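You operate a simulated robot arm through the tools that you are given. There is no shell and no other tool. Be economical: measure what you need, move in short steps, check, and stop when the job is done.

You are at the controls of a simulated robot arm. One attempt, no reset.

JOB
Take the blue hose end and leave it on top of the washers carton.
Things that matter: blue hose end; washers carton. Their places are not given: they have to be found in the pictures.

The check looks at the end state, three seconds after you hand in, the way a careful person would. Anything else that was tipped, shoved, dropped, spilled or broken makes it a failure.

ROBOT AND FRAMES
A 7-joint arm with a two-finger parallel gripper, fixed in place. Base frame: the origin is at the foot of the arm, x ahead of it, y to its left, z up; the work surface is at about z = 86. Readings come in cm, rad, newtons and seconds.
With the tool pointing down near the work surface it reaches from about 30 to 70 cm from the base axis. Its first joint turns from -1.152 to 1.152 rad. Payload 1.57 kg.
The TCP is the grasp point between the finger pads, 3 cm short of the fingertips. In the tool frame z runs along the fingers and y along their closing line. Largest opening 11 cm; finger width 2.4, thickness 1.2; the body of the gripper, 4.8 by 11.2 cm, starts 7.8 cm behind the TCP.
Orientation is that of the tool frame in the base frame, as a unit quaternion [x, y, z, w]. With the fingers straight down and closing along the base's y, the tool's x points along the base's -x, its y along +y and its z along -z.

CONTROLS
- The arm moves only by the tool drive_tool. Its argument "motion" is a list of rows, each an object (a shift or turn left out is 0, a gripper value left out holds the last) with "angular": the turn, a rotation vector about the tool's x, y, z in degrees, a list of three; "delta_pos": the shift along the tool's x, y, z in m, a list of three; "jaw": the finger opening in m, from 0 to 0.11. In form: [{"angular": [ax, ay, az], "delta_pos": [x, y, z], "jaw": jaw}, ...]. A call has 1 to 8 rows; each row is the pose to reach, as a shift and turn from the pose commanded when the call began, along the tool's axes at that moment. Rows are played at 5 a second. More than 5 cm and 0.15 rad between two rows, or a gripper value outside its range, and nothing of the call is played. A pose out of reach is approached as far as the arm can. The call stops where the force on the tool passes 40 N (or 10 N more than at its start, if that is more) or the arm is blocked; 0.2 s more then pass. Each finger travels about 10.8 cm/s and halts on what it meets, pressing with about 25 N; the grip force reading is that of the motor and also rises with nothing between the fingers. The clock runs only during rows and for 0.2 s after the last one: add rows that repeat a pose to give the fingers time. The reply holds the time, the measured pose of the TCP, the force on the tool along the base axes, the opening and the grip force, in the units named above and with some noise.
- Cameras (640 x 400 px; columns grow to the right, rows downward): "scene" is fixed at [14.98, -37.65, 142.18]; the picture's right is [0.90, -0.43, 0.00], its down [-0.17, -0.36, -0.92] and it looks along [0.39, 0.83, -0.40] (base axes); focal length 254 px, centre (320, 200). "wrist" rides on the gripper at [-3.6, 0, -8] in the tool frame; the picture's right is [0.00, -1.00, 0.00], its down [0.97, 0.00, -0.24] and it looks along [0.24, 0.00, 0.97] (tool axes); focal length 218 px, centre (320, 200).
- grab_frame(camera): a new picture of that camera. No time passes.
- point_at(camera, pixels): for up to 12 pixels [column, row] of the newest picture of that camera ("zoom" is the newest enlarged one), the place [x, y, z] in the base frame of the surface seen there, good to about 0.3 cm. No time passes.
- zoom(camera, box): a new picture of the part [left, top, right, bottom] of that camera's present view, enlarged. No time passes.
- hand_in(): hands the job in; it is judged then, once.

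Go step by step. Measure first, check grasps and placings, and put right what went wrong. The budget is 60 turns and 26 pictures, counting those below and the enlarged ones. Unless the task says otherwise, let go and move clear before handing in, and close with one line.

The tools are called after "Request:" by a JSON object that holds its "op" and its "data". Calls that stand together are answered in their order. drive_tool: Moves the arm, as the interface text tells. Its arguments: {"type":"object","properties":{"motion":{"type":"array"}},"required":["motion"]} The other tools are called the same way: grab_frame (camera) takes a picture; point_at (camera, pixels) gives the place of the surface under pixels of a picture; zoom (camera, box) takes an enlarged picture of a part of a camera's view; hand_in () hands the job in.

At the start:

```text
time: 0.0
tcp_pos: [34.7, 3.31, 131.83]
ee_rot: [0.0, 1.0, 0.0, -0.001]
ft_force: [0.0, -0.1, 1.0]
width: 11.0
grip_force: 0.1
```

scene: 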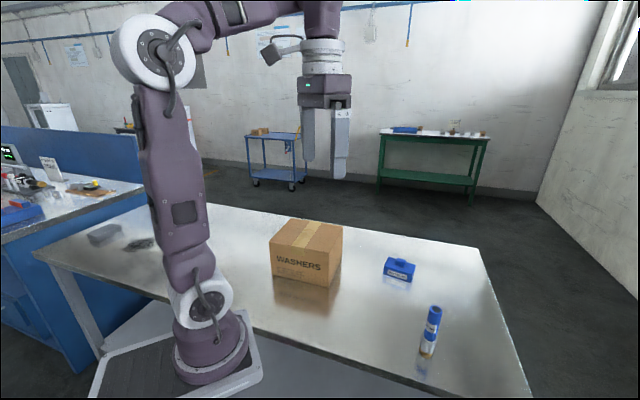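
wrist: 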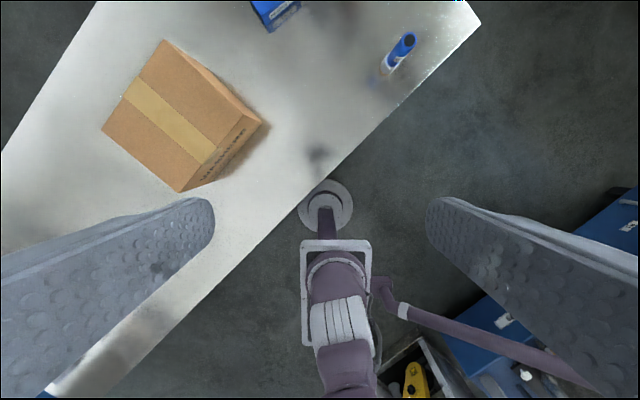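

The scene shows a carton marked WASHERS around (306,250), a blue box at (398,270) and a blue/white upright cylinder at (430,330). I will zoom in to identify them.

Request:
{"op": "zoom", "data": {"camera": "scene", "box": [360, 240, 480, 390]}}

Request:
{"op": "point_at", "data": {"camera": "scene", "pixels": [[434, 310], [432, 325], [429, 340], [426, 354], [270, 241], [293, 220], [342, 227], [331, 256], [307, 237], [398, 262], [400, 277], [421, 365]]}}

Request:
{"op": "zoom", "data": {"camera": "wrist", "box": [340, 10, 460, 110]}}

```text
2.67 times, centred on (420, 315) of scene
```

zoom: 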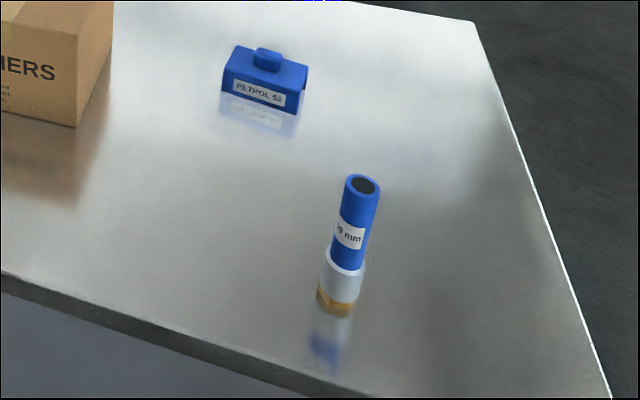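

```text
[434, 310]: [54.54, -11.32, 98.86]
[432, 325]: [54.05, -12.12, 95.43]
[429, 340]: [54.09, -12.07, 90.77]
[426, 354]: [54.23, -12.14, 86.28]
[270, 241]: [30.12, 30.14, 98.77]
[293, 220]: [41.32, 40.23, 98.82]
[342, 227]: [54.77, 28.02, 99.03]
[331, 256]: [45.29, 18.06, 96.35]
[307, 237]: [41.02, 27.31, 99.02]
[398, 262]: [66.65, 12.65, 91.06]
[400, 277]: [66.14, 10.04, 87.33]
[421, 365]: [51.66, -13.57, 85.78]
```

```text
4.00 times, centred on (400, 60) of wrist
```

zoom: 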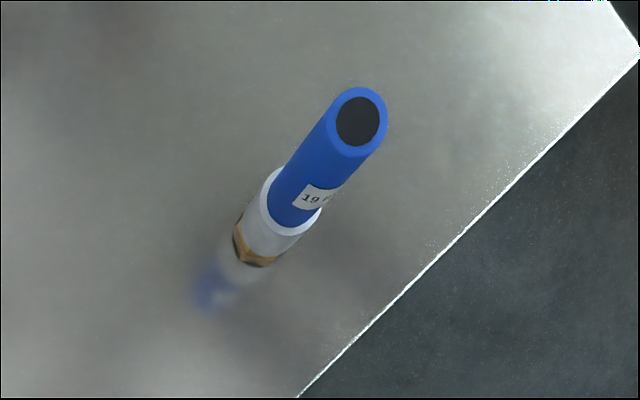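

The upright blue cylinder labelled "19 mm" with a brass nut is the hose end, standing about z 86–99; the blue box is a petrol can. I will measure its rim in the wrist zoom.

Request:
{"op": "point_at", "data": {"camera": "zoom", "pixels": [[333, 115], [383, 115], [357, 92], [352, 151], [358, 120], [300, 160], [270, 215], [318, 215], [245, 258], [262, 262]]}}

```text
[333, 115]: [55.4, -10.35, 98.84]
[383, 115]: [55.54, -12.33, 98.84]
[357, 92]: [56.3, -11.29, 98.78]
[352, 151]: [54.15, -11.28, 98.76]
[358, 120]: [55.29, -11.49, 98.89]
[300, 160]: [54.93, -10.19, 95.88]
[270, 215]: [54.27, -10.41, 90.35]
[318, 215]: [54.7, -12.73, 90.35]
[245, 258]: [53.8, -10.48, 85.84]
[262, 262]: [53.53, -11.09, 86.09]
```

The hose end axis is at about (55.25, -11.3) with radius ~1.2 and top at 98.85. I will move above it, to z ≈ 112.

Request:
{"op": "drive_tool", "data": {"motion": [{"delta_pos": [-0.0257, -0.0183, 0.025]}, {"delta_pos": [-0.0514, -0.0365, 0.05]}, {"delta_pos": [-0.0771, -0.0548, 0.075]}, {"delta_pos": [-0.1028, -0.073, 0.1]}, {"delta_pos": [-0.1285, -0.0913, 0.125]}, {"delta_pos": [-0.1542, -0.1096, 0.15]}, {"delta_pos": [-0.1799, -0.1278, 0.175]}, {"delta_pos": [-0.2055, -0.1461, 0.198], "jaw": 0.07}]}}

Request:
{"op": "grab_frame", "data": {"camera": "wrist"}}

```text
time: 1.8
tcp_pos: [55.21, -11.37, 111.88]
ee_rot: [0.001, 1.0, 0.0, 0.0]
ft_force: [-0.3, -0.6, 0.0]
width: 7.02
grip_force: 0.0
```

```text
21 pictures are left
```

wrist: 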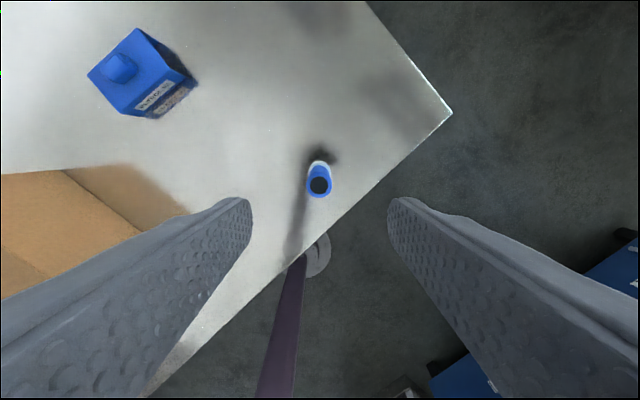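

The hose end is centred between the fingers at (319,185). I will descend to z ≈ 95 with the jaws open.

Request:
{"op": "drive_tool", "data": {"motion": [{"delta_pos": [0, 0, 0.04]}, {"delta_pos": [0, 0, 0.075]}, {"delta_pos": [0, 0, 0.105]}, {"delta_pos": [0, 0, 0.13]}, {"delta_pos": [0, 0, 0.15]}, {"delta_pos": [0, 0, 0.169]}, {"delta_pos": [0, 0, 0.169]}]}}

Request:
{"op": "grab_frame", "data": {"camera": "wrist"}}

Request:
{"op": "zoom", "data": {"camera": "scene", "box": [370, 250, 490, 380]}}

```text
time: 3.4
tcp_pos: [55.21, -11.33, 95.18]
ee_rot: [0.0, 1.0, -0.001, 0.0]
ft_force: [0.0, -0.1, 0.0]
width: 7.0
grip_force: 0.1
```

```text
20 pictures are left
```

wrist: 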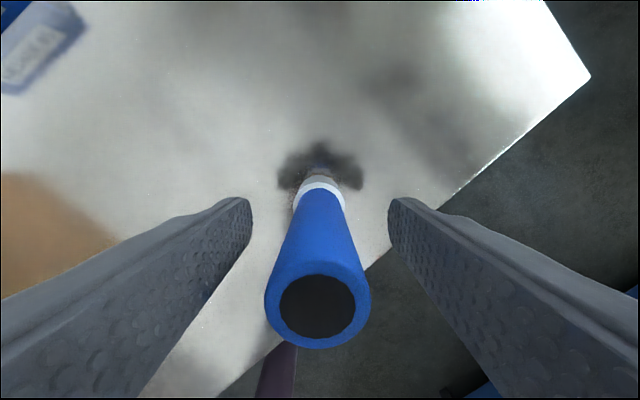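

```text
3.08 times, centred on (430, 315) of scene
```

zoom: 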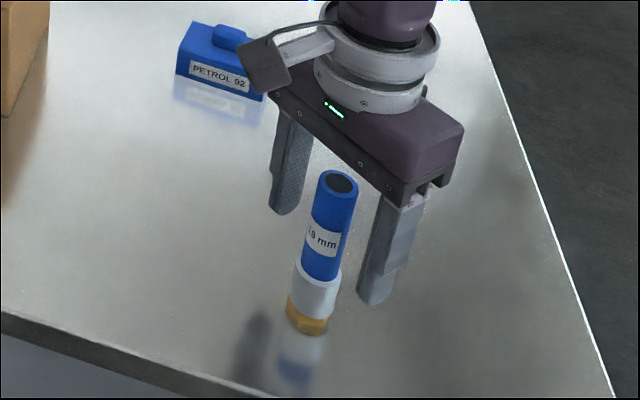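

The hose top at (317,308) works out to x ≈ 55.1, y ≈ -11.3, which is between the pads. I will close the fingers.

Request:
{"op": "drive_tool", "data": {"motion": [{"jaw": 0.05}, {"jaw": 0.035}, {"jaw": 0.02}, {"jaw": 0.01}, {"jaw": 0.01}, {"jaw": 0.01}]}}

```text
time: 4.8
tcp_pos: [55.33, -11.34, 95.11]
ee_rot: [0.0, 1.0, 0.0, 0.0]
ft_force: [-0.2, 3.8, 0.2]
width: 2.55
grip_force: 25.1
```

The fingers stopped at 2.55 cm with 25 N, so it is held. I will lift straight up a few centimetres and check.

Request:
{"op": "drive_tool", "data": {"motion": [{"delta_pos": [0, 0, -0.01]}, {"delta_pos": [0, 0, -0.03]}, {"delta_pos": [0, 0, -0.06]}, {"delta_pos": [0, 0, -0.1]}, {"delta_pos": [0, 0, -0.14]}, {"delta_pos": [0, 0, -0.18]}, {"delta_pos": [0, 0, -0.21]}, {"delta_pos": [0, 0, -0.21]}]}}

Request:
{"op": "grab_frame", "data": {"camera": "scene"}}

```text
time: 6.6
tcp_pos: [55.29, -11.4, 116.27]
ee_rot: [0.0, 1.0, 0.0, 0.001]
ft_force: [0.0, 0.1, -2.8]
width: 2.51
grip_force: 24.8
```

```text
18 pictures are left
```

scene: 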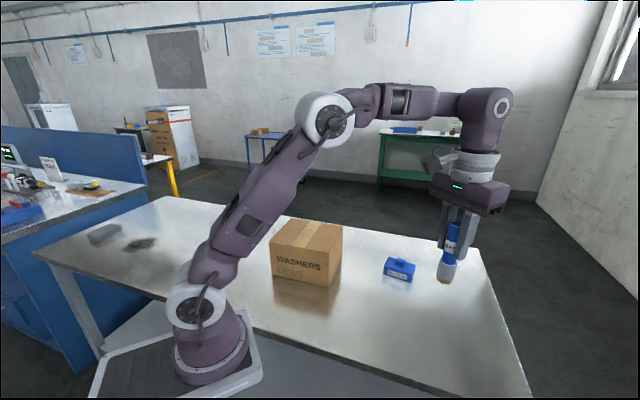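

The hose end hangs upright in the gripper with 2.8 N load. I will carry it towards the carton centre (42.4, 28.7), keeping its bottom near z 107.

Request:
{"op": "drive_tool", "data": {"motion": [{"delta_pos": [0.008, 0.025, 0]}, {"delta_pos": [0.02, 0.062, 0]}, {"delta_pos": [0.034, 0.105, 0]}, {"delta_pos": [0.048, 0.148, 0]}, {"delta_pos": [0.06, 0.187, 0]}, {"delta_pos": [0.07, 0.22, 0]}, {"delta_pos": [0.077, 0.24, 0]}, {"delta_pos": [0.077, 0.24, 0]}]}}

Request:
{"op": "drive_tool", "data": {"motion": [{"delta_pos": [0.005, 0.016, 0]}, {"delta_pos": [0.015, 0.046, 0]}, {"delta_pos": [0.027, 0.083, 0]}, {"delta_pos": [0.039, 0.12, 0]}, {"delta_pos": [0.048, 0.148, 0]}, {"delta_pos": [0.052, 0.161, 0]}, {"delta_pos": [0.052, 0.161, 0]}]}}

Request:
{"op": "grab_frame", "data": {"camera": "scene"}}

Request:
{"op": "grab_frame", "data": {"camera": "wrist"}}

```text
time: 8.4
tcp_pos: [47.44, 12.85, 116.18]
ee_rot: [-0.001, 1.0, 0.0, 0.0]
ft_force: [-0.6, -0.8, -3.4]
width: 2.53
grip_force: 25.6
```

```text
time: 10.0
tcp_pos: [42.45, 28.99, 115.99]
ee_rot: [0.0, 1.0, 0.0, 0.001]
ft_force: [0.0, 0.4, -2.6]
width: 2.56
grip_force: 25.1
```

```text
17 pictures are left
```

scene: 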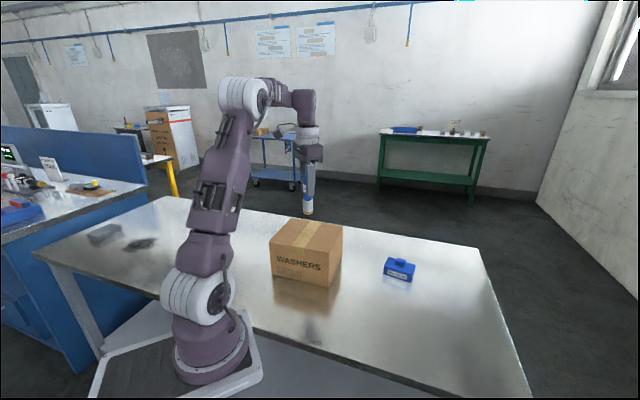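

```text
16 pictures are left
```

wrist: 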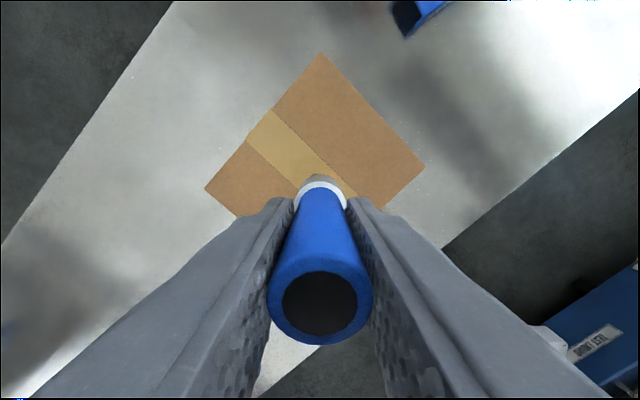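

The hose end is over the carton, whose top corners show in the wrist view at (321,53), (424,167) and (206,188). I will measure these before lowering.

Request:
{"op": "point_at", "data": {"camera": "wrist", "pixels": [[321, 57], [420, 167], [210, 188], [270, 150], [340, 170], [322, 200]]}}

Request:
{"op": "zoom", "data": {"camera": "scene", "box": [250, 130, 370, 300]}}

```text
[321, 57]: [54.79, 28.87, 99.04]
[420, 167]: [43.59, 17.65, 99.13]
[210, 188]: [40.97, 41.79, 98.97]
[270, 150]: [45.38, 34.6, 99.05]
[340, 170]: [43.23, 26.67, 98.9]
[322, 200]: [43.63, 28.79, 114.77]
```

```text
2.35 times, centred on (310, 215) of scene
```

zoom: 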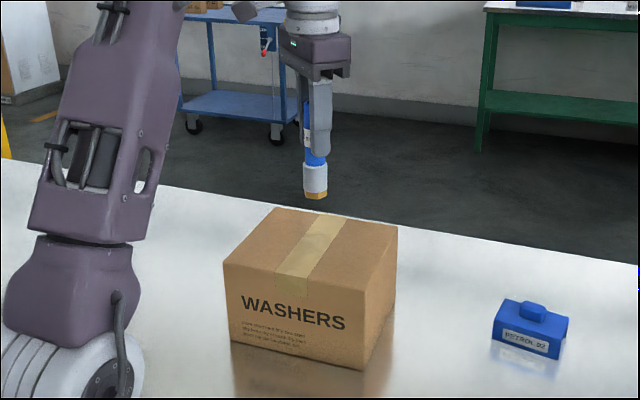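

The carton's top centre is about (42.3, 29.7) at z 99.0, so the position is good; contact is expected near TCP z 108.1. I will lower to just above that.

Request:
{"op": "drive_tool", "data": {"motion": [{"delta_pos": [0, 0.003, 0.015]}, {"delta_pos": [0, 0.005, 0.035]}, {"delta_pos": [0, 0.005, 0.05]}, {"delta_pos": [0, 0.005, 0.062]}, {"delta_pos": [0, 0.005, 0.07]}, {"delta_pos": [0, 0.005, 0.073]}, {"delta_pos": [0, 0.005, 0.073]}]}}

Request:
{"op": "drive_tool", "data": {"motion": [{"delta_pos": [0, 0, 0.002]}, {"delta_pos": [0, 0, 0.003]}, {"delta_pos": [0, 0, 0.003]}]}}

Request:
{"op": "zoom", "data": {"camera": "scene", "box": [270, 170, 350, 270]}}

```text
time: 11.6
tcp_pos: [42.48, 29.25, 108.75]
ee_rot: [0.0, 1.0, 0.0, 0.0]
ft_force: [-0.2, 0.0, -3.0]
width: 2.53
grip_force: 25.2
```

```text
time: 12.4
tcp_pos: [42.47, 29.41, 108.48]
ee_rot: [0.0, 1.0, 0.0, 0.0]
ft_force: [0.2, 0.2, -2.6]
width: 2.54
grip_force: 25.0
```

```text
4.00 times, centred on (310, 220) of scene
```

zoom: 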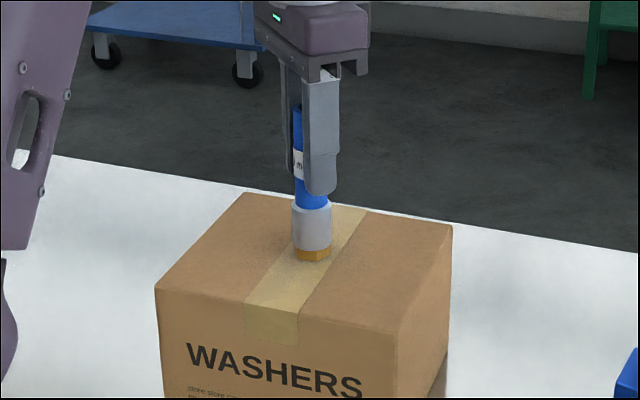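

It is nearly touching and the load is still hanging (-2.6 N). I will go down in 2 mm steps until the force changes.

Request:
{"op": "drive_tool", "data": {"motion": [{"delta_pos": [0, 0, 0.001]}, {"delta_pos": [0, 0, 0.002]}, {"delta_pos": [0, 0, 0.002]}]}}

Request:
{"op": "drive_tool", "data": {"motion": [{"delta_pos": [0, 0, 0.001]}, {"delta_pos": [0, 0, 0.001]}]}}

```text
time: 13.2
tcp_pos: [42.46, 29.38, 108.33]
ee_rot: [0.0, 1.0, 0.0, 0.0]
ft_force: [-0.7, 0.2, -2.4]
width: 2.57
grip_force: 24.9
```

```text
time: 13.8
tcp_pos: [42.52, 29.45, 108.25]
ee_rot: [0.0, 1.0, 0.0, -0.001]
ft_force: [-0.9, 0.2, -2.2]
width: 2.56
grip_force: 25.1
```

Still no clear contact at z 108.25. I will continue in 1 mm steps.

Request:
{"op": "drive_tool", "data": {"motion": [{"delta_pos": [0, 0, 0.001]}, {"delta_pos": [0, 0, 0.001]}]}}

Request:
{"op": "drive_tool", "data": {"motion": [{"delta_pos": [0, 0, 0.001]}, {"delta_pos": [0, 0, 0.001]}]}}

```text
time: 14.4
tcp_pos: [42.29, 29.38, 108.14]
ee_rot: [0.0, 1.0, 0.001, 0.002]
ft_force: [-2.3, -2.4, 26.8]
width: 2.54
grip_force: 25.1
```

```text
time: 14.8
tcp_pos: [42.48, 29.39, 108.08]
ee_rot: [0.0, 1.0, 0.003, 0.002]
ft_force: [-3.7, -2.0, 8.6]
width: 2.52
grip_force: 24.5
stopped in row 2: the force on the tool passed its limit (the readings are from after the stop); the commanded pose is now the measured one
```

Contact is made at z ≈ 108.1. I will ease off 0.5 mm, then open a little at a time.

Request:
{"op": "drive_tool", "data": {"motion": [{"delta_pos": [0, 0, -0.0005]}, {"delta_pos": [0, 0, -0.0005]}]}}

Request:
{"op": "drive_tool", "data": {"motion": [{"jaw": 0.028}, {"jaw": 0.032}, {"jaw": 0.04}, {"jaw": 0.055}, {"jaw": 0.07}, {"jaw": 0.07}]}}

Request:
{"op": "zoom", "data": {"camera": "scene", "box": [270, 170, 350, 270]}}

Request:
{"op": "grab_frame", "data": {"camera": "wrist"}}

```text
time: 15.4
tcp_pos: [42.44, 29.39, 108.17]
ee_rot: [0.001, 1.0, 0.001, 0.003]
ft_force: [-0.2, -3.6, 4.5]
width: 2.55
grip_force: 25.3
```

```text
time: 16.8
tcp_pos: [42.44, 29.38, 108.14]
ee_rot: [0.0, 1.0, 0.002, 0.002]
ft_force: [-0.1, 0.2, 0.5]
width: 7.0
grip_force: 0.1
```

```text
4.00 times, centred on (310, 220) of scene
```

zoom: 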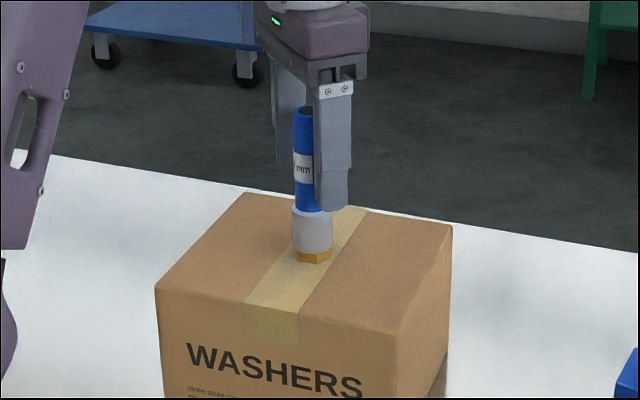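

```text
12 pictures are left
```

wrist: 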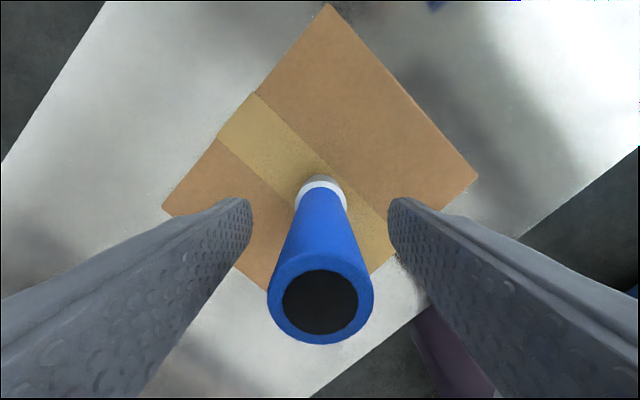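

The hose end stands upright and free in the middle of the carton, with the fingers clear on both sides. I will rise straight up.

Request:
{"op": "drive_tool", "data": {"motion": [{"delta_pos": [0, 0, -0.015]}, {"delta_pos": [0, 0, -0.04]}, {"delta_pos": [0, 0, -0.075]}, {"delta_pos": [0, 0, -0.11]}, {"delta_pos": [0, 0, -0.145]}, {"delta_pos": [0, 0, -0.16]}, {"delta_pos": [0, 0, -0.16]}]}}

Request:
{"op": "grab_frame", "data": {"camera": "scene"}}

```text
time: 18.4
tcp_pos: [42.29, 29.19, 124.29]
ee_rot: [0.0, 1.0, 0.002, 0.001]
ft_force: [-0.2, 0.4, 0.2]
width: 6.98
grip_force: 0.0
```

```text
11 pictures are left
```

scene: 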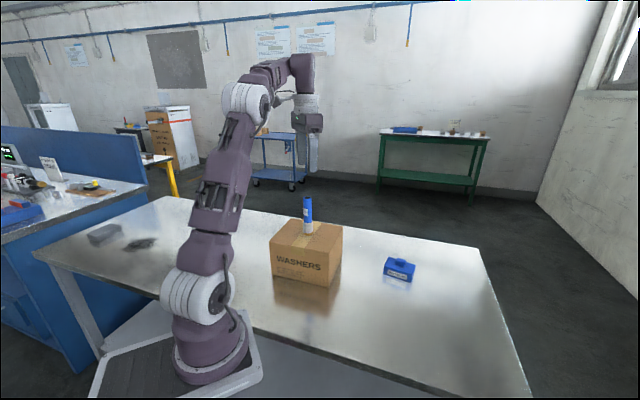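

The hose end stands upright on the carton at (307,215), the gripper is clear, and the carton and petrol can have not moved. I will hand in.

Request:
{"op": "hand_in", "data": {}}

```text
The job is handed in.
```

The blue hose end is standing upright in the middle of the washers carton's top, the gripper is clear, and nothing else was moved.
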